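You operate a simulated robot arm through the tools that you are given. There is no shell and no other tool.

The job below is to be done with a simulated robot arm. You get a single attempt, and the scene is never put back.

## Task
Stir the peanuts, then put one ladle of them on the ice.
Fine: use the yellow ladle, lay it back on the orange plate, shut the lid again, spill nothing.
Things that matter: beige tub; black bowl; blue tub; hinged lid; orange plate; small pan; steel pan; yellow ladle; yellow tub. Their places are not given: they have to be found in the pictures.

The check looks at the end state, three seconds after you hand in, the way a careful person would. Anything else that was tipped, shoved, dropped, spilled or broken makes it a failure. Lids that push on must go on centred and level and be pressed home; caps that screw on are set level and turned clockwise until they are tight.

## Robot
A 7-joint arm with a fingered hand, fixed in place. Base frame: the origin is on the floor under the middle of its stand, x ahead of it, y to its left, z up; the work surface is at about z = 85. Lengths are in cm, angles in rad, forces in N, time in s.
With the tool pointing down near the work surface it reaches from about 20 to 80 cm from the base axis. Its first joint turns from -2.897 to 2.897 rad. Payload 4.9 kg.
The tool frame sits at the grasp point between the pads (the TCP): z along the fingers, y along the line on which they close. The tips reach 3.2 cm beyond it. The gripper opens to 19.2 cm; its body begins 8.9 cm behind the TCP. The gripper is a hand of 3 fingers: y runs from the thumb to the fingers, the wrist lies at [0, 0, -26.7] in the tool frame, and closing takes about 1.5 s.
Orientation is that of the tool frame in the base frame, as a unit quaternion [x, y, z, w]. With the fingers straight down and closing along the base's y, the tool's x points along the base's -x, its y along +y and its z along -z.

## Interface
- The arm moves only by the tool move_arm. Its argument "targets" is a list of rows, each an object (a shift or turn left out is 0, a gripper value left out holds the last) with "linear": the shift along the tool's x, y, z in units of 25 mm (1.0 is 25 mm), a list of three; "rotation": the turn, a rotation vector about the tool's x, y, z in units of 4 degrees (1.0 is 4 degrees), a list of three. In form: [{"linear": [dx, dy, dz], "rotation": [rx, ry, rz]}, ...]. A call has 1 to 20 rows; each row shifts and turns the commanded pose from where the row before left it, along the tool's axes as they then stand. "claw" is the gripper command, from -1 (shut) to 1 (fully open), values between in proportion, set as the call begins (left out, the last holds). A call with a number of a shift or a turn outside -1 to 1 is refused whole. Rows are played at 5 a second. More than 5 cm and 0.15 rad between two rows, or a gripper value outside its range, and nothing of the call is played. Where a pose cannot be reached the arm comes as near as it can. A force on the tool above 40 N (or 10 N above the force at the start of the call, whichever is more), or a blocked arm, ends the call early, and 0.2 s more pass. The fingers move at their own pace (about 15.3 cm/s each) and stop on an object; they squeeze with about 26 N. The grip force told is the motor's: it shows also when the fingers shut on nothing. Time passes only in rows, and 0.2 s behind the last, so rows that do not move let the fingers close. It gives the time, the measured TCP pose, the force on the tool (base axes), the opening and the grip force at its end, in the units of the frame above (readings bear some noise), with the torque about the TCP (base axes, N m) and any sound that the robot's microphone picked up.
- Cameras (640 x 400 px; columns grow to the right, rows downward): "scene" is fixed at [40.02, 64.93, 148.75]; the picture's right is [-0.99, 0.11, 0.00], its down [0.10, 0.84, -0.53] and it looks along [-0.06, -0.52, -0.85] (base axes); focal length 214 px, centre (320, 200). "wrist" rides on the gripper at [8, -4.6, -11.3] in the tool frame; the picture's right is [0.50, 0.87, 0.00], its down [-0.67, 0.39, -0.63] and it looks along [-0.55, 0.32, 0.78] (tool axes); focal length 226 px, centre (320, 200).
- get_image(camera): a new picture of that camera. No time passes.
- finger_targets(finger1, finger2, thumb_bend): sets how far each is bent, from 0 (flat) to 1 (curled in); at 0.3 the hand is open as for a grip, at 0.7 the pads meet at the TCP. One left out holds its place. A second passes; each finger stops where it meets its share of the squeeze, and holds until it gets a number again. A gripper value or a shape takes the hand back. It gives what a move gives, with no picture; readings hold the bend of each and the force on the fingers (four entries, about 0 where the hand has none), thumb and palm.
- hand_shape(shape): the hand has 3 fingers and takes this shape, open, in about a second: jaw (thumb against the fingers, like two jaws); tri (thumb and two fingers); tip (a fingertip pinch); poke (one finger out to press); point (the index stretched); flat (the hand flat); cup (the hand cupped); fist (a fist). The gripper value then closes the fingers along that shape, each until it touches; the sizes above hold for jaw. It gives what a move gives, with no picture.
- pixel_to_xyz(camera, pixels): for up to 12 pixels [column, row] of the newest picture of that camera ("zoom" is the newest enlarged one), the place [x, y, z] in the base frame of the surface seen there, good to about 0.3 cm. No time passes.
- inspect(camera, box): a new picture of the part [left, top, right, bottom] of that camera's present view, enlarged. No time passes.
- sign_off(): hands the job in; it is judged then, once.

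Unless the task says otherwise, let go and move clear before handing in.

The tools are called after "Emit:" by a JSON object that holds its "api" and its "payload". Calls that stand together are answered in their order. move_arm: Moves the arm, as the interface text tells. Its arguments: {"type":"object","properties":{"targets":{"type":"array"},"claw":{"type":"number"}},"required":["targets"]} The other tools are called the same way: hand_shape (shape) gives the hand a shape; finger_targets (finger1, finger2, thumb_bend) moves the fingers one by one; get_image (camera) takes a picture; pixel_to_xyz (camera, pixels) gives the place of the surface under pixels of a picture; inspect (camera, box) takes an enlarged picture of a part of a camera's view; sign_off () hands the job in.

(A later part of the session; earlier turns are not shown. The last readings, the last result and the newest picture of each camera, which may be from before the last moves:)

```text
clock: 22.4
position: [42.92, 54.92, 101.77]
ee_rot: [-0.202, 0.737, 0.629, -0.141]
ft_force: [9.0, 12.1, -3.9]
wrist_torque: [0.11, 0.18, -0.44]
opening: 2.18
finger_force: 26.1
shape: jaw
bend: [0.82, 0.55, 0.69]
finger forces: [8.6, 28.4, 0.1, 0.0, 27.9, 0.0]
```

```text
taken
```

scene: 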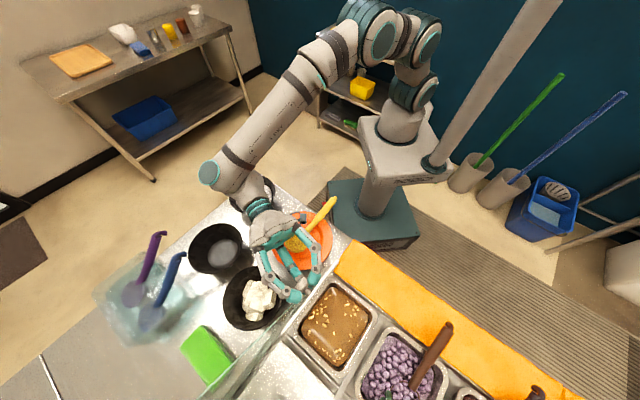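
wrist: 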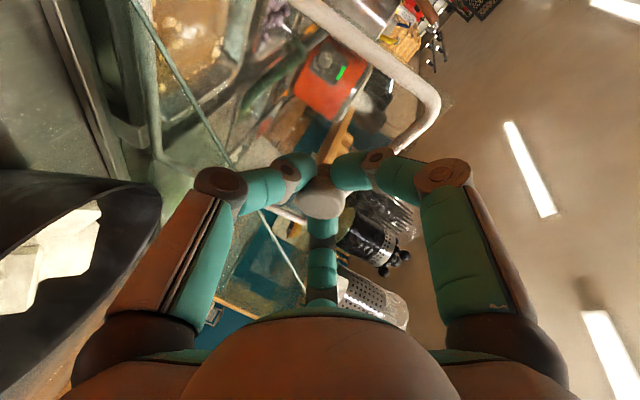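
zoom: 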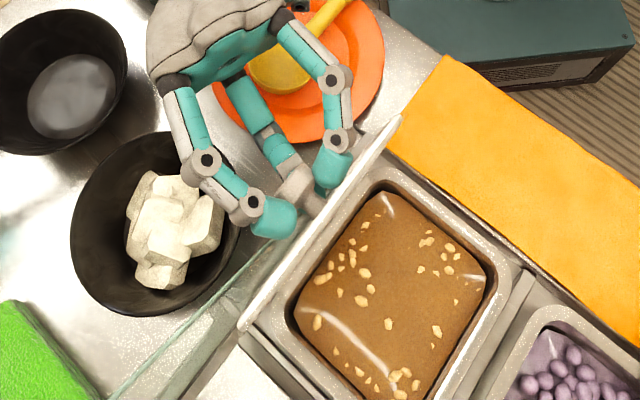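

The lid stands at about 80° and the pan of syrup with peanuts is open below. I'll go 8° more and ease the +e load.

Emit:
{"api": "move_arm", "payload": {"targets": [{"linear": [-0.06, 0, 0.016]}, {"linear": [-0.0997, -0.128, -0.3719], "rotation": [-0.966, 0, 0.259]}, {"linear": [-0.0997, -0.128, -0.3719], "rotation": [-0.966, 0, 0.259]}]}}

Emit:
{"api": "inspect", "payload": {"camera": "scene", "box": [220, 180, 380, 360]}}

```text
clock: 23.2
position: [44.21, 53.63, 101.27]
ee_rot: [-0.179, 0.696, 0.674, -0.169]
ft_force: [-9.7, 22.6, -1.7]
wrist_torque: [0.03, 0.23, -0.13]
opening: 2.14
finger_force: 26.2
shape: jaw
bend: [0.82, 0.55, 0.7]
finger forces: [10.5, 27.7, 0.0, 0.1, 28.8, 0.1]
```

```text
2.22 times, centred on (300, 270) of scene
```

zoom: 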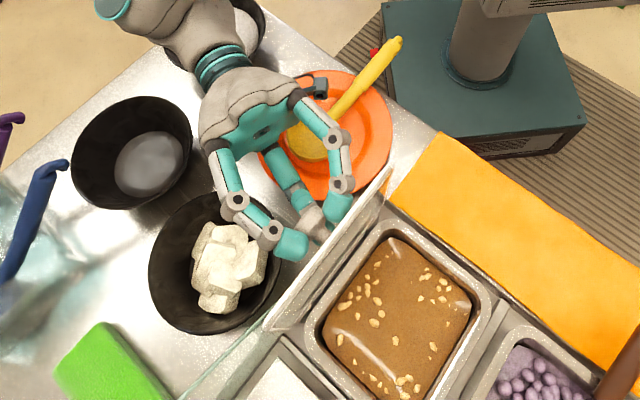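

The force has turned to +u (23 N), so the lid is up against its stop at about 88°. I'll loosen the fingers slightly, keeping them caged round the knob, to see whether the lid stays up.

Emit:
{"api": "move_arm", "payload": {"targets": [{"linear": [0, 0, 0]}, {"linear": [0, 0, 0]}, {"linear": [0, 0, 0]}, {"linear": [0, 0, 0]}], "claw": -0.5}}

Emit:
{"api": "inspect", "payload": {"camera": "scene", "box": [260, 240, 360, 340]}}

Emit:
{"api": "inspect", "payload": {"camera": "wrist", "box": [160, 80, 480, 280]}}

```text
clock: 24.2
position: [44.33, 53.56, 101.31]
ee_rot: [-0.178, 0.697, 0.674, -0.167]
ft_force: [-0.1, -0.1, 0.6]
wrist_torque: [0.0, -0.02, -0.03]
opening: 4.78
finger_force: 0.1
shape: jaw
bend: [0.78, 0.78, 0.7]
finger forces: [0.0, 0.0, 0.1, 0.0, 0.0, 0.0]
```

```text
4.00 times, centred on (310, 290) of scene
```

zoom: 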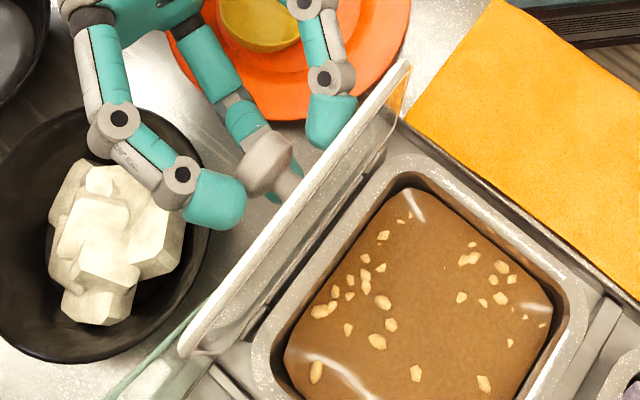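

```text
2.00 times, centred on (320, 180) of wrist
```

zoom: 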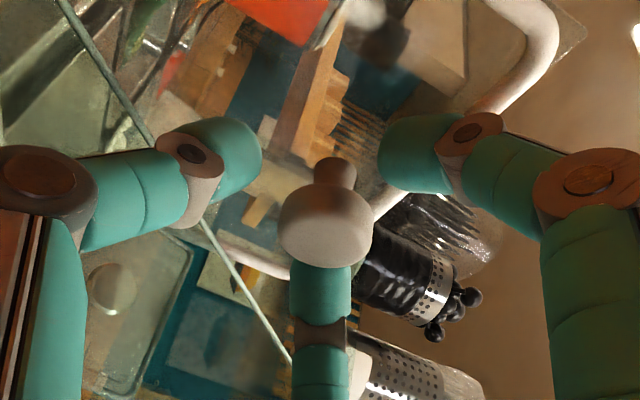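

Finger forces are zero and the knob stays centred in the cage, so the lid stands by itself. I'll wait, open wider and look again.

Emit:
{"api": "move_arm", "payload": {"targets": [{"linear": [0, 0, 0]}, {"linear": [0, 0, 0]}, {"linear": [0, 0, 0]}, {"linear": [0, 0, 0]}, {"linear": [0, 0, 0]}, {"linear": [0, 0, 0]}], "claw": -0.2}}

Emit:
{"api": "inspect", "payload": {"camera": "scene", "box": [260, 240, 360, 340]}}

```text
clock: 25.6
position: [44.21, 53.59, 101.32]
ee_rot: [-0.179, 0.697, 0.675, -0.166]
ft_force: [0.4, -0.3, -0.7]
wrist_torque: [0.0, 0.0, -0.02]
opening: 7.62
finger_force: 0.0
shape: jaw
bend: [0.42, 0.42, 0.7]
finger forces: [0.0, 0.0, 0.0, 0.0, 0.0, 0.0]
```

```text
4.00 times, centred on (310, 290) of scene
```

zoom: 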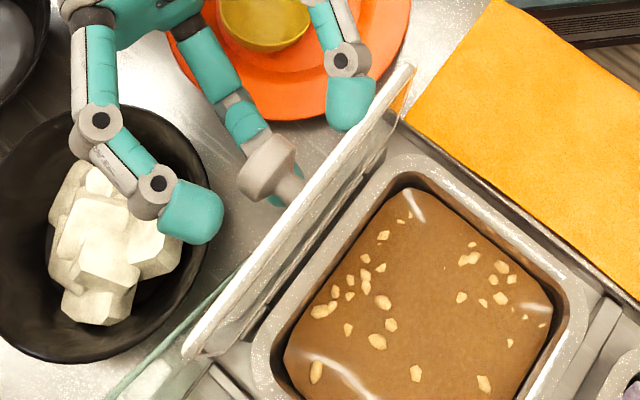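

The knob shifted a few zoom pixels (262,160)→(268,165). I'll wait another second to see whether the lid is creeping.

Emit:
{"api": "move_arm", "payload": {"targets": [{"linear": [0, 0, 0]}, {"linear": [0, 0, 0]}, {"linear": [0, 0, 0]}, {"linear": [0, 0, 0]}, {"linear": [0, 0, 0]}, {"linear": [0, 0, 0]}]}}

Emit:
{"api": "inspect", "payload": {"camera": "scene", "box": [260, 240, 360, 340]}}

Emit:
{"api": "pixel_to_xyz", "payload": {"camera": "zoom", "pixels": [[268, 165], [410, 70], [300, 200], [195, 345], [240, 280], [350, 140]]}}

```text
clock: 27.0
position: [44.28, 53.5, 101.35]
ee_rot: [-0.179, 0.697, 0.675, -0.167]
ft_force: [-0.3, -0.3, -0.1]
wrist_torque: [0.03, -0.01, 0.02]
opening: 7.65
finger_force: 0.1
shape: jaw
bend: [0.42, 0.42, 0.7]
finger forces: [0.1, 0.0, 0.1, 0.1, 0.0, 0.1]
```

```text
4.00 times, centred on (310, 290) of scene
```

zoom: 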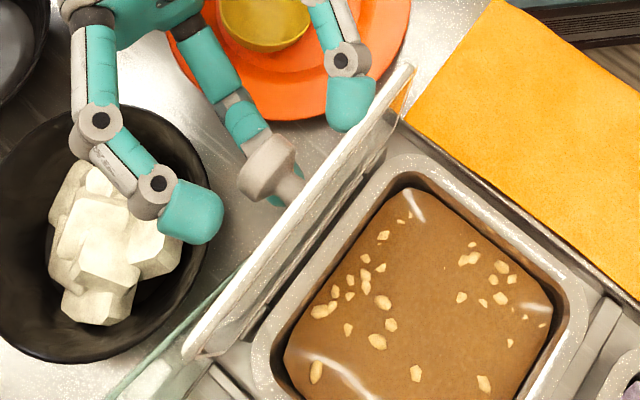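

```text
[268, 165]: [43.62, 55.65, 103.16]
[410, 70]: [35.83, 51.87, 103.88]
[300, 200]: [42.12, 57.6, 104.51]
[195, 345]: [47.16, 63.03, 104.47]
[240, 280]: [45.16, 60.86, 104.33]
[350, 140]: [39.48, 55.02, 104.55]
```

The lid is standing steadily (top edge z≈104.4, about 88°), no creep between the last two pictures. I'll back the hand off the knob along the tool axis, then rise.

Emit:
{"api": "move_arm", "payload": {"targets": [{"linear": [0, 0, -0.4]}, {"linear": [0, 0, -0.5]}, {"linear": [0, 0, -0.5]}, {"linear": [0, 0, -0.5]}, {"linear": [0, 0, -0.5]}]}}

Emit:
{"api": "get_image", "payload": {"camera": "scene"}}

```text
clock: 28.2
position: [47.24, 48.3, 101.45]
ee_rot: [-0.178, 0.696, 0.675, -0.167]
ft_force: [0.2, 0.2, -0.6]
wrist_torque: [0.02, 0.02, -0.02]
opening: 7.64
finger_force: 0.1
shape: jaw
bend: [0.42, 0.42, 0.7]
finger forces: [0.0, 0.0, 0.0, 0.1, 0.0, 0.0]
```

```text
taken
```

scene: 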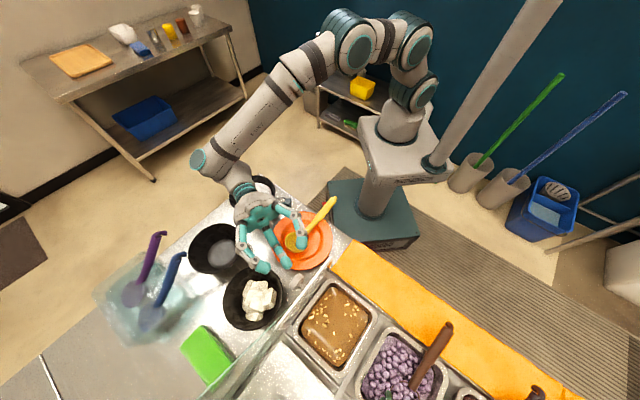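

The hand is clear and the knob at (295,283) hasn't moved. I'll rise 12.5 cm and turn the hand back downward.

Emit:
{"api": "move_arm", "payload": {"targets": [{"linear": [0, 1, 0]}, {"linear": [0, 1, 0]}, {"linear": [0, 1, 0]}, {"linear": [0, 1, 0]}, {"linear": [0, 1, 0]}, {"rotation": [0.966, 0, -0.259]}, {"rotation": [0.966, 0, -0.259]}, {"rotation": [0.966, 0, -0.259]}, {"rotation": [0.966, 0, -0.259]}, {"rotation": [0.966, 0, -0.259]}, {"rotation": [0.966, 0, -0.259]}, {"rotation": [0.966, 0, -0.259]}, {"rotation": [0.966, 0, -0.259]}, {"rotation": [0.966, 0, -0.259]}, {"rotation": [0.966, 0, -0.259]}, {"rotation": [0.966, 0, -0.259]}]}}

Emit:
{"api": "move_arm", "payload": {"targets": [{"rotation": [0.966, 0, -0.259]}, {"rotation": [0.966, 0, -0.259]}, {"rotation": [0.966, 0, -0.259]}, {"rotation": [0.966, 0, -0.259]}, {"rotation": [0.966, 0, -0.259]}, {"rotation": [0.966, 0, -0.259]}, {"rotation": [0.966, 0, -0.259]}, {"rotation": [0.966, 0, -0.259]}, {"rotation": [0.966, 0, -0.259]}, {"rotation": [0.966, 0, -0.259]}, {"rotation": [0.966, 0, -0.259]}]}}

Emit:
{"api": "get_image", "payload": {"camera": "scene"}}

Emit:
{"api": "get_image", "payload": {"camera": "wrist"}}

```text
clock: 31.6
position: [46.89, 48.67, 113.93]
ee_rot: [-0.294, 0.873, 0.389, -0.025]
ft_force: [0.1, -0.4, -0.3]
wrist_torque: [0.03, -0.06, 0.03]
opening: 7.65
finger_force: 0.1
shape: jaw
bend: [0.42, 0.42, 0.7]
finger forces: [0.1, 0.0, 0.0, 0.1, 0.0, 0.1]
```

```text
clock: 34.0
position: [46.8, 48.56, 114.01]
ee_rot: [-0.367, 0.921, 0.048, 0.122]
ft_force: [0.1, -0.2, -0.1]
wrist_torque: [0.0, -0.02, 0.05]
opening: 7.67
finger_force: 0.1
shape: jaw
bend: [0.42, 0.42, 0.7]
finger forces: [0.1, 0.1, 0.1, 0.1, 0.0, 0.1]
```

```text
taken
```

scene: 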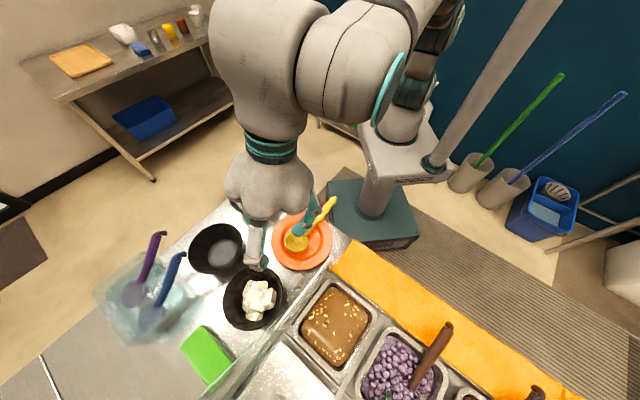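

```text
taken
```

wrist: 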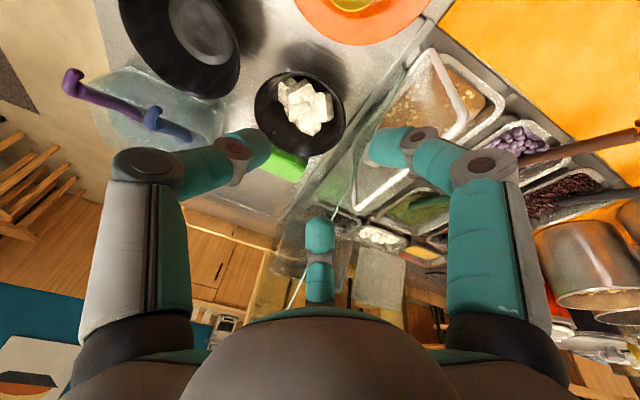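

Orientation is back as it was before (γ≈75°), the lid stands open. I'll measure the open pan's rim and syrup and look at the ladle again.

Emit:
{"api": "inspect", "payload": {"camera": "scene", "box": [280, 260, 400, 385]}}

Emit:
{"api": "pixel_to_xyz", "payload": {"camera": "zoom", "pixels": [[325, 60], [195, 215], [270, 310], [380, 150], [327, 85], [215, 205], [275, 295], [365, 155], [290, 180], [235, 150], [300, 130], [180, 240]]}}

Emit:
{"api": "inspect", "payload": {"camera": "scene", "box": [270, 180, 360, 280]}}

```text
3.20 times, centred on (340, 322) of scene
```

zoom: 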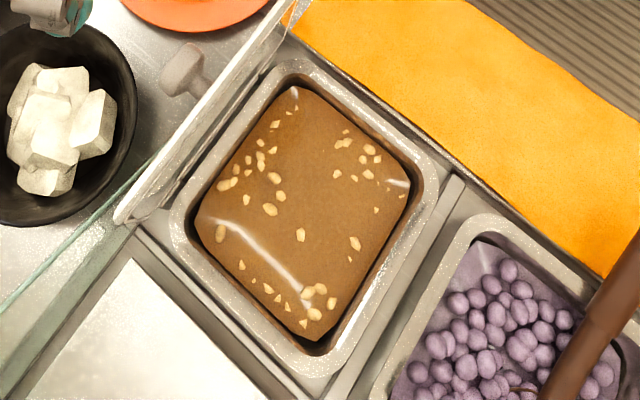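

```text
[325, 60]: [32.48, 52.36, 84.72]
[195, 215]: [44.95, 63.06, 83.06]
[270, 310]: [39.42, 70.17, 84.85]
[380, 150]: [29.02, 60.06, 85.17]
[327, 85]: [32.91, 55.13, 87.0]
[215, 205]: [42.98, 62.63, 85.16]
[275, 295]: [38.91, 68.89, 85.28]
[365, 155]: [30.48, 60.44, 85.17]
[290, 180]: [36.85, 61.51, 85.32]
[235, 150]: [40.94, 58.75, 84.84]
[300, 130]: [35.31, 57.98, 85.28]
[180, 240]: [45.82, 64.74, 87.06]
```

```text
4.00 times, centred on (315, 230) of scene
```

zoom: 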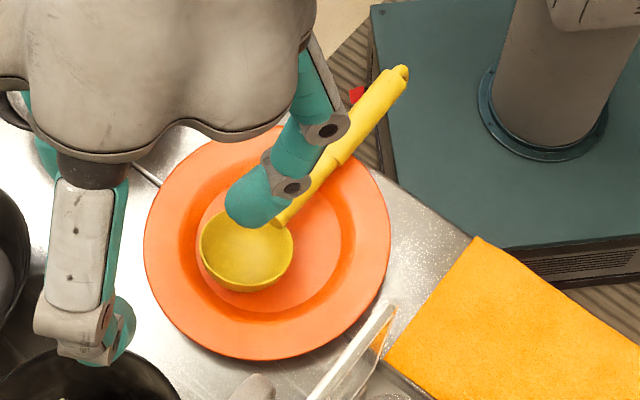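

The syrup lies at z≈85.3 and the pan rim at 87; the ladle lies exactly along the hinge direction with its handle overhanging the counter edge. I'll tilt the hand to 30° and carry it above the handle end.

Emit:
{"api": "move_arm", "payload": {"targets": [{"rotation": [0, -0.9375, 0]}, {"rotation": [0, -0.9375, 0]}, {"rotation": [0, -0.9375, 0]}, {"rotation": [0, -0.9375, 0]}, {"linear": [0.8257, -0.1263, -0.323]}, {"linear": [0.8257, -0.1263, -0.323]}, {"linear": [0.8257, -0.1263, -0.323]}, {"linear": [0.8257, -0.1263, -0.323]}, {"linear": [0.8257, -0.1263, -0.323]}, {"linear": [0.8257, -0.1263, -0.323]}, {"linear": [0.8257, -0.1263, -0.323]}, {"linear": [0.8257, -0.1263, -0.323]}, {"linear": [0.8257, -0.1263, -0.323]}, {"linear": [0.8257, -0.1263, -0.323]}, {"linear": [0.8257, -0.1263, -0.323]}, {"linear": [0.8257, -0.1263, -0.323]}]}}

Emit:
{"api": "get_image", "payload": {"camera": "scene"}}

Emit:
{"api": "get_image", "payload": {"camera": "wrist"}}

```text
clock: 37.4
position: [30.31, 27.83, 110.14]
ee_rot: [-0.358, 0.897, 0.097, 0.24]
ft_force: [0.1, -0.2, -0.8]
wrist_torque: [0.0, -0.01, 0.02]
opening: 7.65
finger_force: 0.0
shape: jaw
bend: [0.42, 0.42, 0.7]
finger forces: [0.0, 0.0, 0.0, 0.1, 0.1, 0.0]
```

```text
taken
```

scene: 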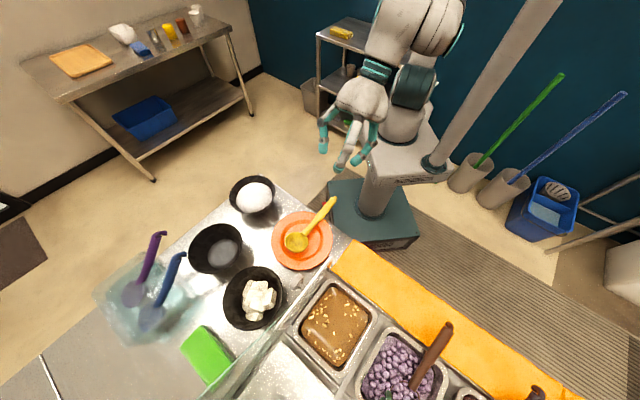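

```text
taken
```

wrist: 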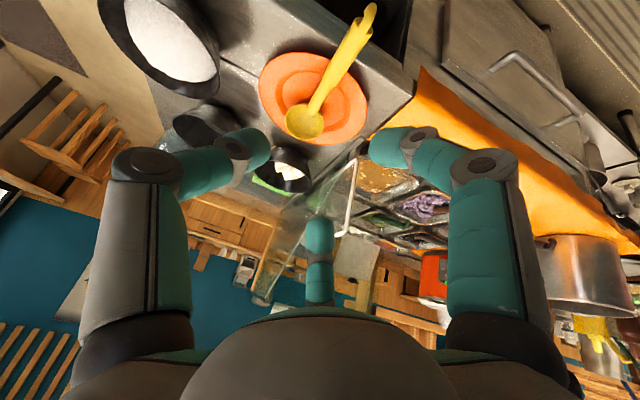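

The handle lies ahead in the wrist view from (368,15) to the bowl (303,120). I'll zoom to fix its axis and height.

Emit:
{"api": "inspect", "payload": {"camera": "wrist", "box": [250, 0, 400, 150]}}

Emit:
{"api": "pixel_to_xyz", "payload": {"camera": "wrist", "pixels": [[368, 12], [360, 30], [350, 50], [340, 68], [330, 88], [320, 105], [303, 122], [290, 118], [318, 122], [305, 108], [303, 136]]}}

```text
2.67 times, centred on (325, 75) of wrist
```

zoom: 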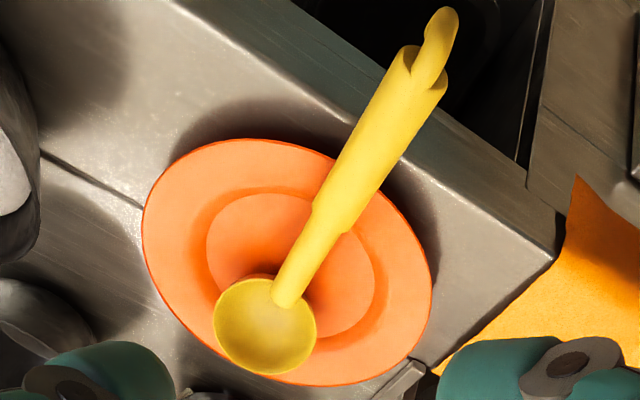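

```text
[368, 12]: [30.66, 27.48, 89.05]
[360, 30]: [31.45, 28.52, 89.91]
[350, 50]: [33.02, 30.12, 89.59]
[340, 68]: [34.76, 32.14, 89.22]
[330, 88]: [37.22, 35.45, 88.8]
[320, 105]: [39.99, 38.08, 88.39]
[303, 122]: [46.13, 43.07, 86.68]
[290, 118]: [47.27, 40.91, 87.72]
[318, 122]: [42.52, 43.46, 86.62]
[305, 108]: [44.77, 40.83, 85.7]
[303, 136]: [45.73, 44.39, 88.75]
```

The handle axis runs through about (33.6,30.8,88.4), rising 7° toward its hooked end. I'll come down to 8 cm short of it.

Emit:
{"api": "move_arm", "payload": {"targets": [{"linear": [0.46, 0, 0.797]}, {"linear": [0.46, 0, 0.797]}, {"linear": [0.46, 0, 0.797]}, {"linear": [0.46, 0, 0.797]}, {"linear": [0.46, 0, 0.797]}, {"linear": [0.46, 0, 0.797]}]}}

Emit:
{"api": "inspect", "payload": {"camera": "scene", "box": [270, 150, 390, 270]}}

Emit:
{"api": "get_image", "payload": {"camera": "wrist"}}

```text
clock: 38.8
position: [30.37, 27.66, 96.53]
ee_rot: [-0.357, 0.898, 0.096, 0.24]
ft_force: [-0.2, 0.6, -0.4]
wrist_torque: [0.02, -0.01, 0.0]
opening: 7.67
finger_force: 0.1
shape: jaw
bend: [0.42, 0.42, 0.7]
finger forces: [0.0, 0.0, 0.0, 0.1, 0.0, 0.1]
```

```text
3.33 times, centred on (330, 210) of scene
```

zoom: 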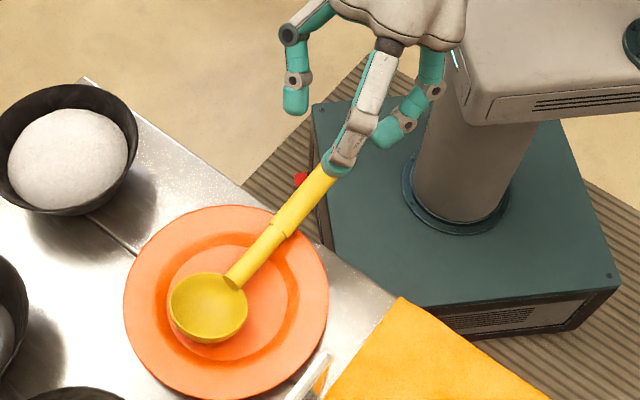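

```text
taken
```

wrist: 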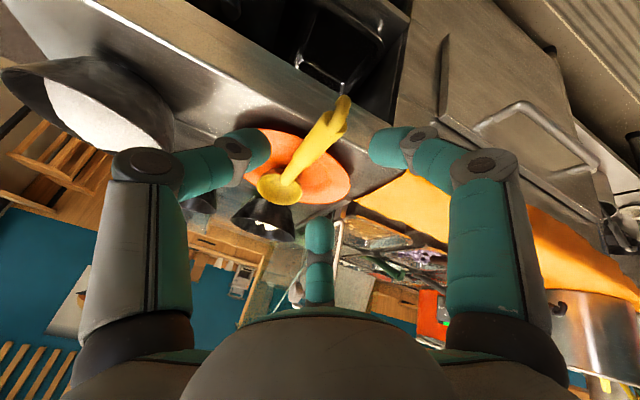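

I need the exact fingertip positions relative to the handle before advancing, since the two fingers sit only slightly to one side of it.

Emit:
{"api": "inspect", "payload": {"camera": "scene", "box": [340, 140, 410, 210]}}

Emit:
{"api": "inspect", "payload": {"camera": "scene", "box": [270, 150, 390, 270]}}

Emit:
{"api": "pixel_to_xyz", "payload": {"camera": "zoom", "pixels": [[295, 108], [296, 95], [340, 160], [335, 167], [385, 137], [397, 128], [325, 180], [300, 210], [280, 232]]}}

```text
5.71 times, centred on (375, 175) of scene
```

zoom: 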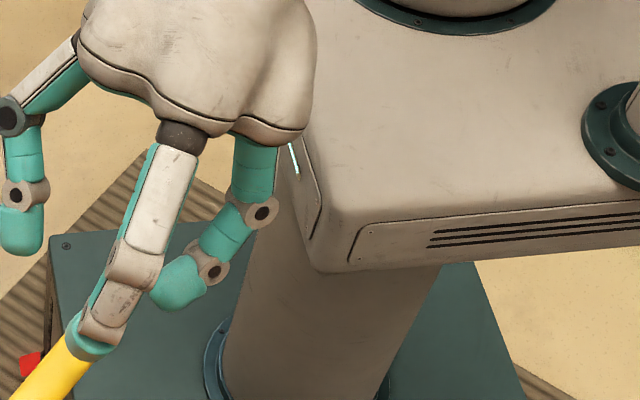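

```text
3.33 times, centred on (330, 210) of scene
```

zoom: 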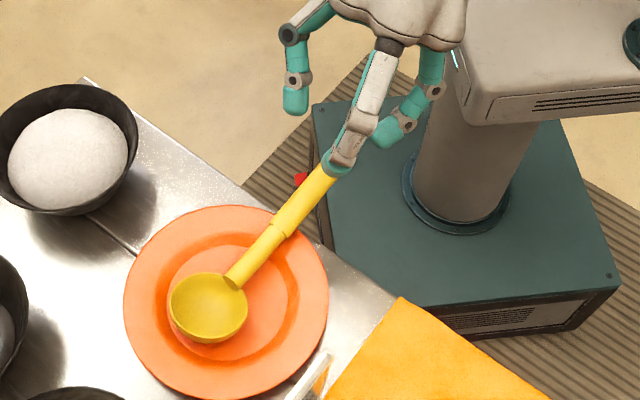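

```text
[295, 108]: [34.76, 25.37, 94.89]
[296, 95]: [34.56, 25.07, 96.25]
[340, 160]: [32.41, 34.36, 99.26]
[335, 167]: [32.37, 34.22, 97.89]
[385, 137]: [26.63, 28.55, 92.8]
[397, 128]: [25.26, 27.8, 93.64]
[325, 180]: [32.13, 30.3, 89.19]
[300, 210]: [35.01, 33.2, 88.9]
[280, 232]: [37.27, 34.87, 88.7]
```

The two fingers clear the handle by only about 0.4 cm, so I'll shift 0.8 cm toward +y while advancing 6 cm.

Emit:
{"api": "move_arm", "payload": {"targets": [{"linear": [0, 0.32, 0.2]}, {"linear": [0, 0, 0.5]}, {"linear": [0, 0, 0.5]}, {"linear": [0, 0, 0.6]}, {"linear": [0, 0, 0.6]}]}}

Emit:
{"api": "inspect", "payload": {"camera": "scene", "box": [300, 160, 380, 240]}}

Emit:
{"api": "inspect", "payload": {"camera": "wrist", "box": [200, 60, 460, 260]}}

```text
clock: 40.0
position: [32.08, 30.31, 91.23]
ee_rot: [-0.357, 0.898, 0.096, 0.24]
ft_force: [0.3, -0.1, -0.3]
wrist_torque: [0.01, 0.02, 0.0]
opening: 7.67
finger_force: 0.0
shape: jaw
bend: [0.42, 0.42, 0.7]
finger forces: [0.0, 0.0, 0.0, 0.0, 0.0, 0.1]
```

```text
5.00 times, centred on (340, 200) of scene
```

zoom: 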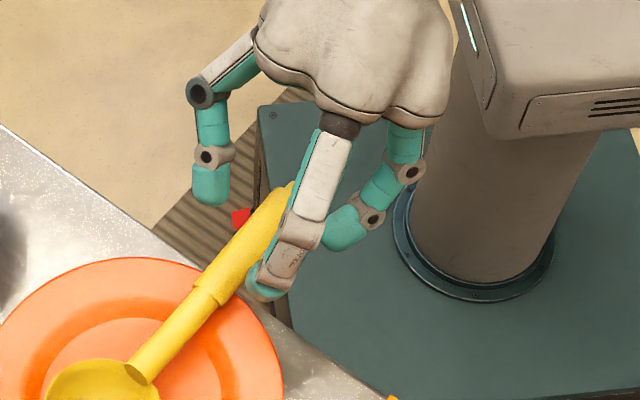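

```text
2.00 times, centred on (330, 160) of wrist
```

zoom: 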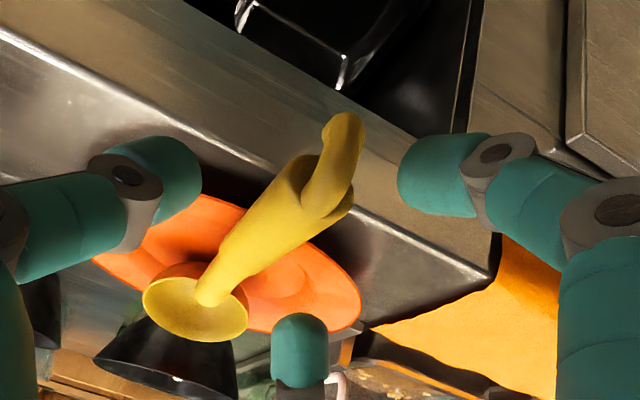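

The handle sits between the thumb (left) and the fingers (right). I'll advance 2 cm, centre back 0.5 cm, and close.

Emit:
{"api": "move_arm", "payload": {"targets": [{"linear": [0, 0, 0.4]}, {"linear": [0, -0.1, 0.4]}, {"linear": [0, -0.1, 0]}]}}

Emit:
{"api": "move_arm", "payload": {"targets": [{"linear": [0, 0, 0]}, {"linear": [0, 0, 0]}, {"linear": [0, 0, 0]}, {"linear": [0, 0, 0]}, {"linear": [0, 0, 0]}, {"linear": [0, 0, 0]}, {"linear": [0, 0, 0]}], "claw": -1}}

Emit:
{"api": "inspect", "payload": {"camera": "scene", "box": [270, 160, 370, 270]}}

Emit:
{"api": "inspect", "payload": {"camera": "wrist", "box": [200, 60, 460, 260]}}

```text
clock: 40.8
position: [33.01, 30.79, 89.28]
ee_rot: [-0.357, 0.898, 0.095, 0.24]
ft_force: [0.2, 0.2, -0.2]
wrist_torque: [0.02, 0.0, 0.01]
opening: 7.63
finger_force: 0.1
shape: jaw
bend: [0.42, 0.42, 0.7]
finger forces: [0.0, 0.0, 0.0, 0.0, 0.0, 0.0]
```

```text
clock: 42.4
position: [33.11, 30.57, 89.11]
ee_rot: [-0.358, 0.897, 0.096, 0.24]
ft_force: [0.5, 0.8, -0.1]
wrist_torque: [0.06, -0.01, 0.0]
opening: 1.05
finger_force: 25.7
shape: jaw
bend: [0.7, 0.78, 0.65]
finger forces: [0.0, 0.0, 0.1, 0.1, 0.1, 0.0]
```

```text
3.64 times, centred on (320, 215) of scene
```

zoom: 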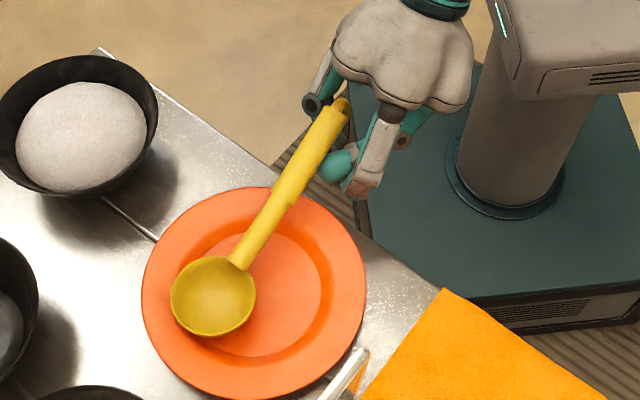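

```text
2.00 times, centred on (330, 160) of wrist
```

zoom: 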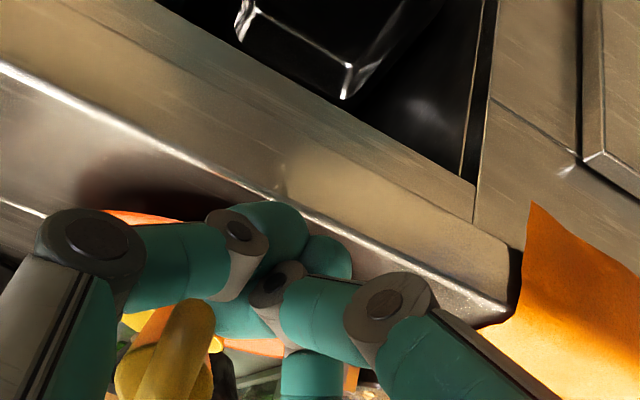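

The fingers closed beyond the tilted handle (opening 1.05, finger forces 0) and the handle was nudged aside toward the thumb, now running zoom (213,295)–(345,100). I'll look closer before opening again.

Emit:
{"api": "inspect", "payload": {"camera": "scene", "box": [305, 165, 375, 225]}}

Emit:
{"api": "pixel_to_xyz", "payload": {"camera": "zoom", "pixels": [[375, 85], [340, 130], [310, 170], [280, 215], [250, 255], [395, 45]]}}

Emit:
{"api": "get_image", "payload": {"camera": "wrist"}}

Emit:
{"api": "inspect", "payload": {"camera": "scene", "box": [270, 185, 350, 275]}}

```text
6.67 times, centred on (340, 195) of scene
```

zoom: 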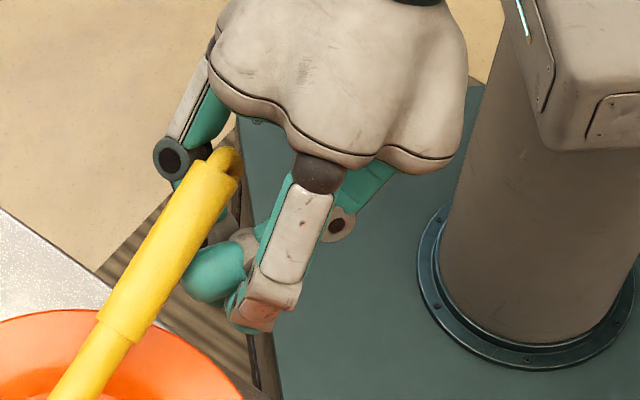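

```text
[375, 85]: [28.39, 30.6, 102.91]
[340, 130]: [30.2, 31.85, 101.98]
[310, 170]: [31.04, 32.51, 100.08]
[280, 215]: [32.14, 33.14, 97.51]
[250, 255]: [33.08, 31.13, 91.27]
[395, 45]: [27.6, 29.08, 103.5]
```

```text
taken
```

wrist: 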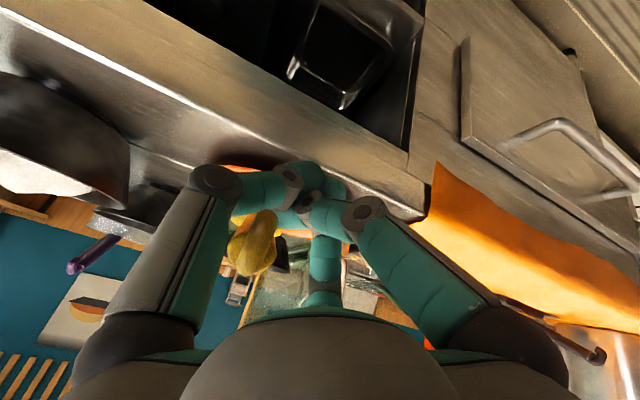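

```text
4.44 times, centred on (310, 230) of scene
```

zoom: 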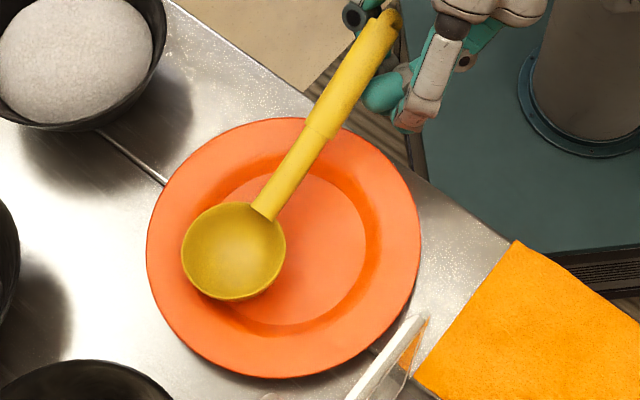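

The handle now rests on top of the closed fingers. I'll measure where it lies.

Emit:
{"api": "pixel_to_xyz", "payload": {"camera": "zoom", "pixels": [[390, 25], [370, 50], [350, 80], [330, 110], [315, 135], [295, 165], [275, 200], [235, 255], [185, 250], [284, 245], [235, 298], [235, 205]]}}

```text
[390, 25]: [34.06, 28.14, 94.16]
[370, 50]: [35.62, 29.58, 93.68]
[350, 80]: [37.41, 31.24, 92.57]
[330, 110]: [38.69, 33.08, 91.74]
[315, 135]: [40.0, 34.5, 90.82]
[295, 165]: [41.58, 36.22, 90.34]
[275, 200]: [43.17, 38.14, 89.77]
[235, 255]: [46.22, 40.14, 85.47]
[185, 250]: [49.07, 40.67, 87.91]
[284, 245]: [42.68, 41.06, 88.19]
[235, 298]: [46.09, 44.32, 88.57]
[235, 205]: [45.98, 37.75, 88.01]
```

The handle end was lifted to z≈94, resting on the closed fingers. I'll lower the hand 4 cm beyond the counter edge so the ladle settles back gently on the plate before opening.

Emit:
{"api": "move_arm", "payload": {"targets": [{"linear": [0.2, 0, 0.3464]}, {"linear": [0.2, 0, 0.3464]}, {"linear": [0.2, 0, 0.3464]}, {"linear": [0.2, 0, 0.3464]}]}}

Emit:
{"api": "inspect", "payload": {"camera": "scene", "box": [270, 185, 350, 275]}}

Emit:
{"api": "pixel_to_xyz", "payload": {"camera": "zoom", "pixels": [[390, 25], [370, 50], [350, 80], [330, 110], [315, 135], [295, 165], [275, 200], [235, 255], [185, 250], [284, 245], [235, 298], [235, 205]]}}

```text
clock: 43.4
position: [33.03, 30.84, 85.3]
ee_rot: [-0.357, 0.897, 0.096, 0.241]
ft_force: [0.5, 0.2, 0.0]
wrist_torque: [0.03, 0.0, 0.01]
opening: 1.08
finger_force: 25.5
shape: jaw
bend: [0.7, 0.78, 0.65]
finger forces: [0.0, 0.0, 0.1, 0.0, 0.1, 0.0]
```

```text
4.44 times, centred on (310, 230) of scene
```

zoom: 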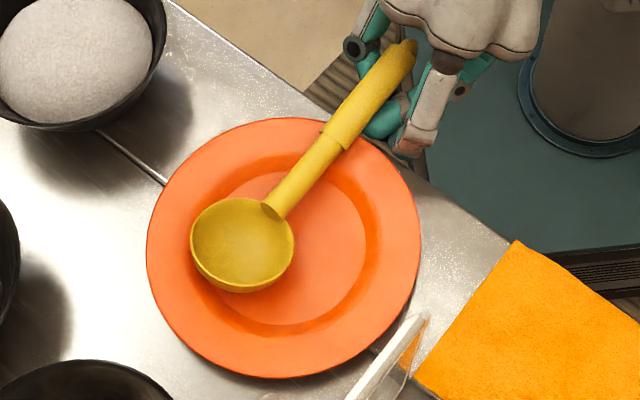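

```text
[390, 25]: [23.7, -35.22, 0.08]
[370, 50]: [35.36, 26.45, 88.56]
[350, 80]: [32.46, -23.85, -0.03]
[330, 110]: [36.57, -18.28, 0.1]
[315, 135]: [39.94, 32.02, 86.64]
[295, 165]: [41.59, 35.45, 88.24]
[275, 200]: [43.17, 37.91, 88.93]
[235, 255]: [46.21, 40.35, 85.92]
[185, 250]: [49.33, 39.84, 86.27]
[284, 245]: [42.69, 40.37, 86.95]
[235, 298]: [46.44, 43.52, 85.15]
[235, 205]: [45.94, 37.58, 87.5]
```

The ladle has settled back on the plate. I'll measure its new line.

Emit:
{"api": "pixel_to_xyz", "payload": {"camera": "zoom", "pixels": [[405, 48], [393, 65], [375, 88], [355, 113], [338, 138], [318, 160], [295, 187], [275, 208], [243, 245], [193, 245], [293, 245], [243, 290]]}}

Emit:
{"api": "get_image", "payload": {"camera": "wrist"}}

```text
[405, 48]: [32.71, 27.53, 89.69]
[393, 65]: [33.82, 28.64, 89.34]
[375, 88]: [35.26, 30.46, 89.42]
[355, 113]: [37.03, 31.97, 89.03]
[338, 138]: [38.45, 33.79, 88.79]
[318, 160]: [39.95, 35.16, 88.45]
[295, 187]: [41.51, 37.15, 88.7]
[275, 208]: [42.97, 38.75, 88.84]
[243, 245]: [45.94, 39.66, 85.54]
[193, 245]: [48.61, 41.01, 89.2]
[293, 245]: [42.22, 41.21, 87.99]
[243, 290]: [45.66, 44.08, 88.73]
```

```text
taken
```

wrist: 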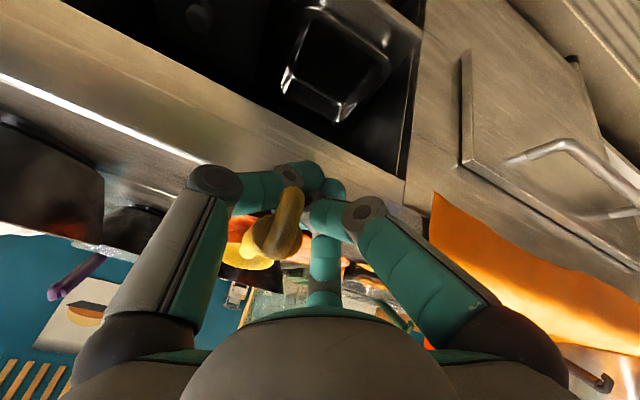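

The ladle again lies on the plate, handle from (32.7,27.5) to the bowl near (45.5,41.2), turned about 4°. I'll slide the closed hand back off the handle end toward the robot, then open it in the clear.

Emit:
{"api": "move_arm", "payload": {"targets": [{"linear": [0.433, -0.037, -0.25]}, {"linear": [0.433, -0.037, -0.25]}, {"linear": [0.433, -0.037, -0.25]}, {"linear": [0.433, -0.037, -0.25]}]}}

Emit:
{"api": "inspect", "payload": {"camera": "scene", "box": [270, 160, 370, 270]}}

```text
clock: 44.4
position: [29.62, 27.04, 85.23]
ee_rot: [-0.356, 0.898, 0.095, 0.241]
ft_force: [-0.6, 1.0, 0.1]
wrist_torque: [0.02, 0.0, -0.04]
opening: 1.07
finger_force: 25.8
shape: jaw
bend: [0.7, 0.78, 0.65]
finger forces: [0.0, 0.0, 0.0, 0.1, 0.0, 0.1]
```

```text
3.64 times, centred on (320, 215) of scene
```

zoom: 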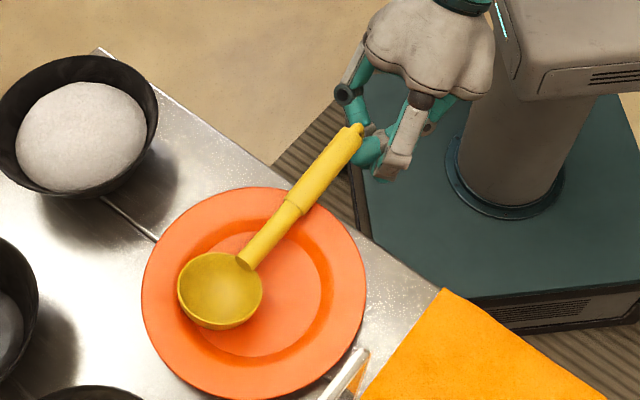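

The hook end is just at the edge of the hand. I'll go 3 cm further back, then rise along the tool axis and open.

Emit:
{"api": "move_arm", "payload": {"targets": [{"linear": [0.52, -0.045, -0.3]}, {"linear": [0.52, -0.045, -0.3]}, {"linear": [0, 0, -1]}, {"linear": [0, 0, -1]}, {"linear": [0, 0, -1]}]}}

Emit:
{"api": "move_arm", "payload": {"targets": [{"rotation": [0, 1, -0.35]}, {"rotation": [0, 1, -0.35]}, {"rotation": [0, 1, -0.35]}, {"rotation": [0, 1, 0]}, {"rotation": [0, 1, 0]}], "claw": -0.2}}

Emit:
{"api": "inspect", "payload": {"camera": "scene", "box": [270, 140, 390, 270]}}

Emit:
{"api": "get_image", "payload": {"camera": "wrist"}}

```text
clock: 45.6
position: [25.02, 22.4, 91.83]
ee_rot: [-0.357, 0.897, 0.096, 0.241]
ft_force: [-0.2, -0.8, 0.3]
wrist_torque: [0.03, 0.03, -0.01]
opening: 1.06
finger_force: 25.9
shape: jaw
bend: [0.7, 0.78, 0.65]
finger forces: [0.0, 0.0, 0.0, 0.1, 0.0, 0.1]
```

```text
clock: 46.8
position: [24.99, 22.21, 91.86]
ee_rot: [-0.401, 0.912, 0.02, 0.084]
ft_force: [0.3, -0.2, 0.2]
wrist_torque: [-0.01, 0.0, -0.03]
opening: 7.61
finger_force: 0.1
shape: jaw
bend: [0.42, 0.42, 0.7]
finger forces: [0.0, 0.0, 0.1, 0.1, 0.0, 0.0]
```

```text
3.08 times, centred on (330, 205) of scene
```

zoom: 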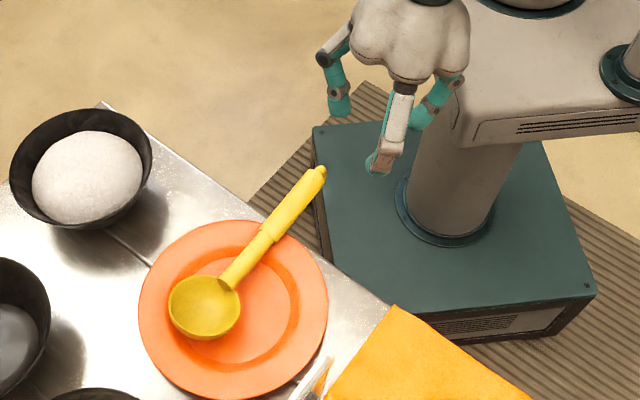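

```text
taken
```

wrist: 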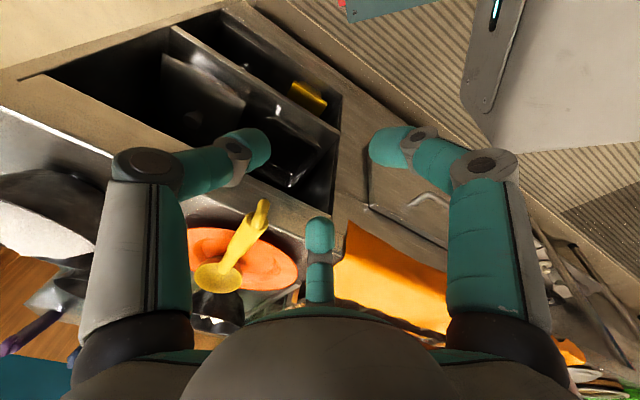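

The hand is free and open; ladle rests on the plate from zoom (320,172) to (205,305). I'll measure the handle line again.

Emit:
{"api": "inspect", "payload": {"camera": "scene", "box": [270, 185, 350, 275]}}

Emit:
{"api": "pixel_to_xyz", "payload": {"camera": "zoom", "pixels": [[405, 48], [393, 65], [375, 88], [355, 113], [338, 138], [318, 160], [295, 187], [275, 208], [243, 245], [193, 245], [293, 245], [350, 250]]}}

```text
4.44 times, centred on (310, 230) of scene
```

zoom: 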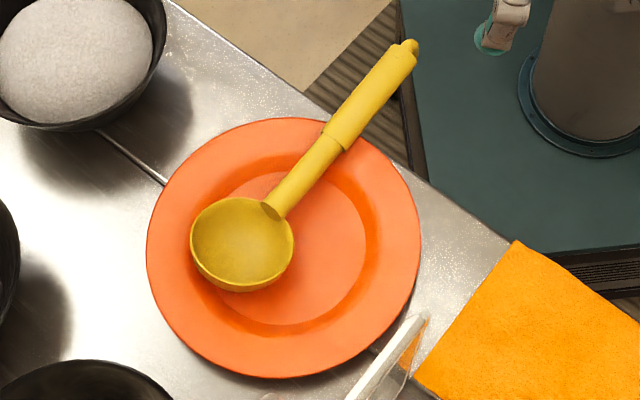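

```text
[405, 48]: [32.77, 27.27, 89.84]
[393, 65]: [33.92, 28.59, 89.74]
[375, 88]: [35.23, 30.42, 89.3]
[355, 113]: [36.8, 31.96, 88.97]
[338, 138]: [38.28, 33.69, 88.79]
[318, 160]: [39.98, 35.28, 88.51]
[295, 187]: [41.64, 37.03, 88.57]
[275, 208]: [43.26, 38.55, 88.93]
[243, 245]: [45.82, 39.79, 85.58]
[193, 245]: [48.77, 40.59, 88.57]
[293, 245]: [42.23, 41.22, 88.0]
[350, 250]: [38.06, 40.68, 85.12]
```

The handle axis runs through about (35.4,29.9,88.3) at 47.5°, and the hand is now turned to match with only 10° tilt. I'll move above it.

Emit:
{"api": "move_arm", "payload": {"targets": [{"linear": [-0.135, -0.025, -0.788]}, {"linear": [-0.135, -0.025, -0.788]}, {"linear": [-0.135, -0.025, -0.788]}, {"linear": [-0.871, -0.122, 0.272]}, {"linear": [-0.871, -0.122, 0.272]}, {"linear": [-0.871, -0.122, 0.272]}, {"linear": [-0.871, -0.122, 0.272]}, {"linear": [-0.871, -0.122, 0.272]}]}}

Emit:
{"api": "inspect", "payload": {"camera": "scene", "box": [280, 160, 370, 260]}}

Emit:
{"api": "inspect", "payload": {"camera": "wrist", "box": [200, 60, 460, 260]}}

```text
clock: 48.6
position: [33.62, 29.32, 96.49]
ee_rot: [-0.4, 0.912, 0.022, 0.086]
ft_force: [0.8, 0.5, -0.9]
wrist_torque: [-0.02, 0.03, 0.0]
opening: 7.65
finger_force: 0.1
shape: jaw
bend: [0.42, 0.42, 0.7]
finger forces: [0.0, 0.1, 0.1, 0.0, 0.1, 0.0]
```

```text
4.00 times, centred on (325, 210) of scene
```

zoom: 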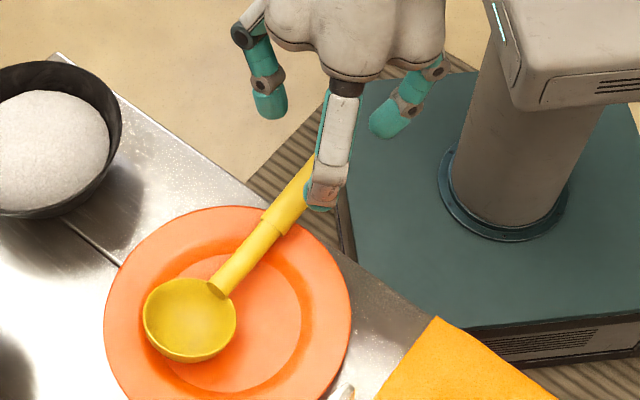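

```text
2.00 times, centred on (330, 160) of wrist
```

zoom: 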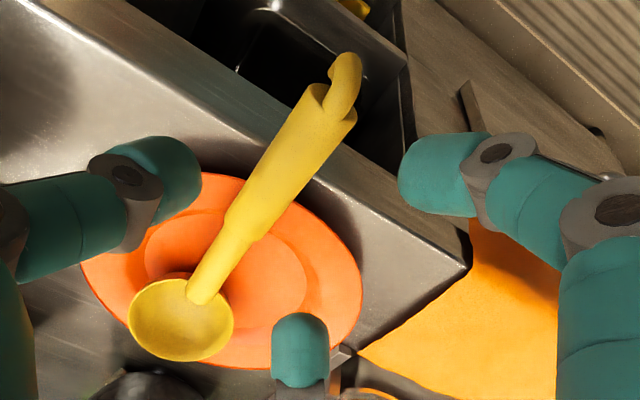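

The handle runs cleanly between the thumb and the two fingers. I'll lower 8 cm along the tool axis.

Emit:
{"api": "move_arm", "payload": {"targets": [{"linear": [0, 0, 0.6]}, {"linear": [0, 0, 0.6]}, {"linear": [0, 0, 0.6]}, {"linear": [0, 0, 0.5]}, {"linear": [0, 0, 0.5]}, {"linear": [0, 0, 0.35]}]}}

Emit:
{"api": "inspect", "payload": {"camera": "scene", "box": [280, 160, 370, 260]}}

Emit:
{"api": "inspect", "payload": {"camera": "wrist", "box": [200, 60, 460, 260]}}

```text
clock: 50.0
position: [34.71, 30.41, 88.72]
ee_rot: [-0.4, 0.912, 0.021, 0.085]
ft_force: [-0.1, -0.7, 3.1]
wrist_torque: [0.11, -0.03, -0.02]
opening: 7.66
finger_force: 0.1
shape: jaw
bend: [0.42, 0.42, 0.7]
finger forces: [0.1, 2.9, 0.0, 0.0, 0.1, 0.0]
```

```text
4.00 times, centred on (325, 210) of scene
```

zoom: 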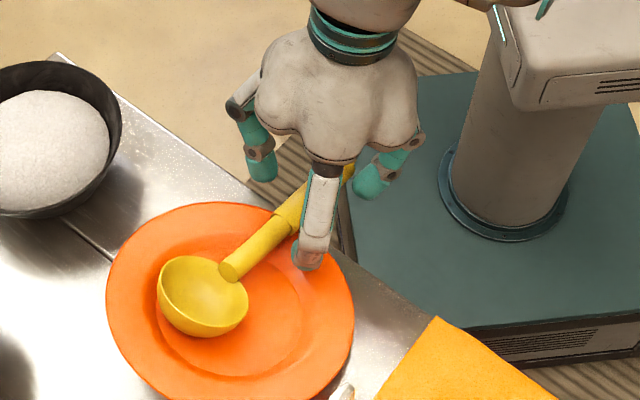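

```text
2.00 times, centred on (330, 160) of wrist
```

zoom: 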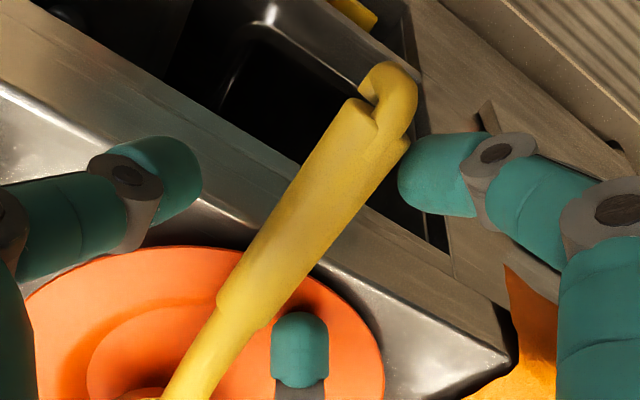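

Finger 2 reached the plate's rim (2.9 N). I'll back up 3 cm, shift 1.3 cm toward the handle end, narrow the hand a little, and look at the plate.

Emit:
{"api": "move_arm", "payload": {"targets": [{"linear": [0, 0, -0.4]}, {"linear": [0, 0, -0.8]}, {"linear": [0.52, 0.16, 0]}, {"linear": [0, 0, 0]}, {"linear": [0, 0, 0]}], "claw": -0.4}}

Emit:
{"api": "inspect", "payload": {"camera": "scene", "box": [280, 160, 370, 260]}}

Emit:
{"api": "inspect", "payload": {"camera": "wrist", "box": [200, 60, 460, 260]}}

Emit:
{"api": "inspect", "payload": {"camera": "scene", "box": [270, 185, 350, 275]}}

```text
clock: 51.2
position: [33.21, 29.46, 91.4]
ee_rot: [-0.401, 0.912, 0.021, 0.085]
ft_force: [-0.4, 0.2, 0.6]
wrist_torque: [0.0, 0.01, 0.0]
opening: 5.79
finger_force: 0.1
shape: jaw
bend: [0.47, 0.47, 0.7]
finger forces: [0.1, 0.0, 0.0, 0.0, 0.0, 0.0]
```

```text
4.00 times, centred on (325, 210) of scene
```

zoom: 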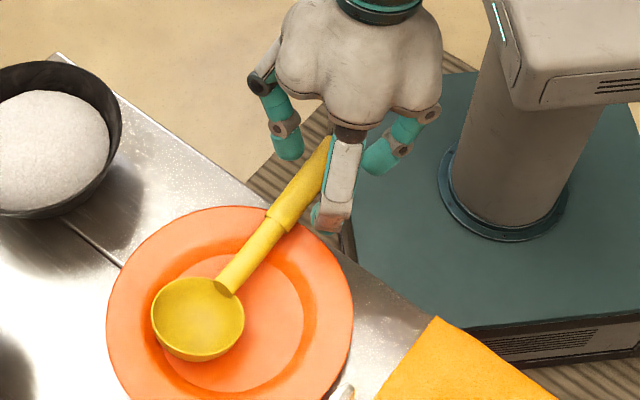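

```text
2.00 times, centred on (330, 160) of wrist
```

zoom: 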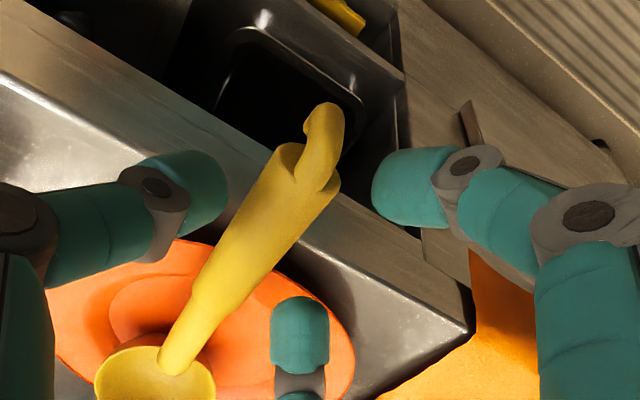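

```text
4.44 times, centred on (310, 230) of scene
```

zoom: 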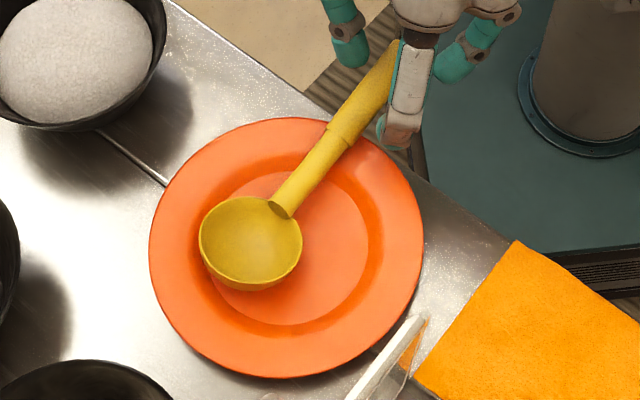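

The plate lies flat again, moved only about 2 mm. I'll re-measure the handle before lowering.

Emit:
{"api": "pixel_to_xyz", "payload": {"camera": "zoom", "pixels": [[375, 75], [360, 97], [345, 117], [325, 147], [305, 172], [285, 200], [400, 140], [388, 130], [455, 75], [350, 60]]}}

```text
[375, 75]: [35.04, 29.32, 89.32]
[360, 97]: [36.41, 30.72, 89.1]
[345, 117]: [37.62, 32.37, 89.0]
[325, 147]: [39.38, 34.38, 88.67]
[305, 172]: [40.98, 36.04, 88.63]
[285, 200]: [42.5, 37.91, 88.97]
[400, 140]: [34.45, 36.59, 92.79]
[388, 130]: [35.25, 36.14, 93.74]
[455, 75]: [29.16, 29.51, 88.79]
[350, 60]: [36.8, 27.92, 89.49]
```

The handle axis passes (35.2,29.0,88.3); the hand should shift 0.6 cm toward −y and go down 2.8 cm. I'll do that and then close.

Emit:
{"api": "move_arm", "payload": {"targets": [{"linear": [0, -0.24, 0.2]}, {"linear": [0, 0, 0.4]}, {"linear": [0, 0, 0.3]}, {"linear": [0, 0, 0.22]}]}}

Emit:
{"api": "inspect", "payload": {"camera": "scene", "box": [280, 160, 370, 260]}}

Emit:
{"api": "inspect", "payload": {"camera": "wrist", "box": [200, 60, 460, 260]}}

```text
clock: 52.2
position: [34.16, 29.28, 88.58]
ee_rot: [-0.4, 0.912, 0.021, 0.086]
ft_force: [-0.7, 0.3, 0.6]
wrist_torque: [-0.01, -0.03, 0.03]
opening: 5.79
finger_force: 0.1
shape: jaw
bend: [0.47, 0.79, 0.7]
finger forces: [0.0, 0.9, 0.0, 0.0, 0.0, 0.0]
```

```text
4.00 times, centred on (325, 210) of scene
```

zoom: 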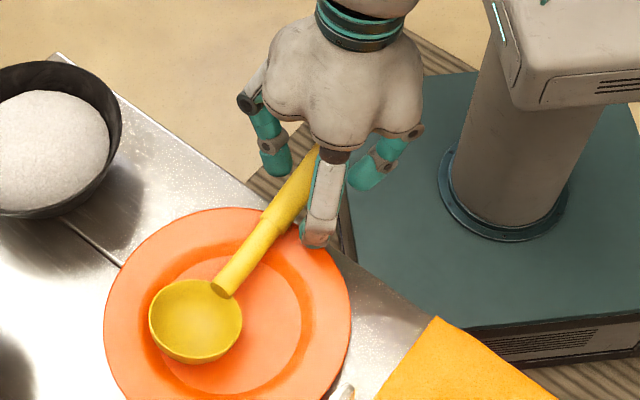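

```text
2.00 times, centred on (330, 160) of wrist
```

zoom: 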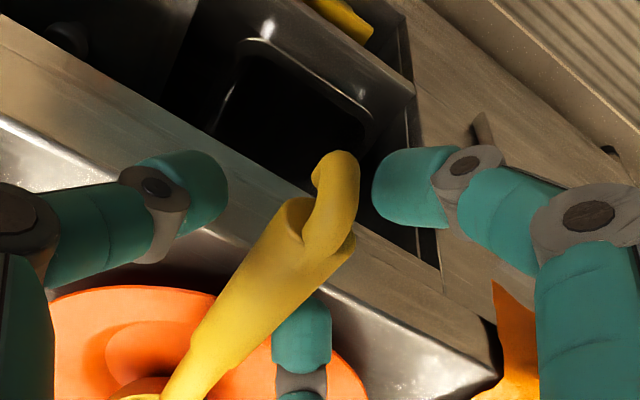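

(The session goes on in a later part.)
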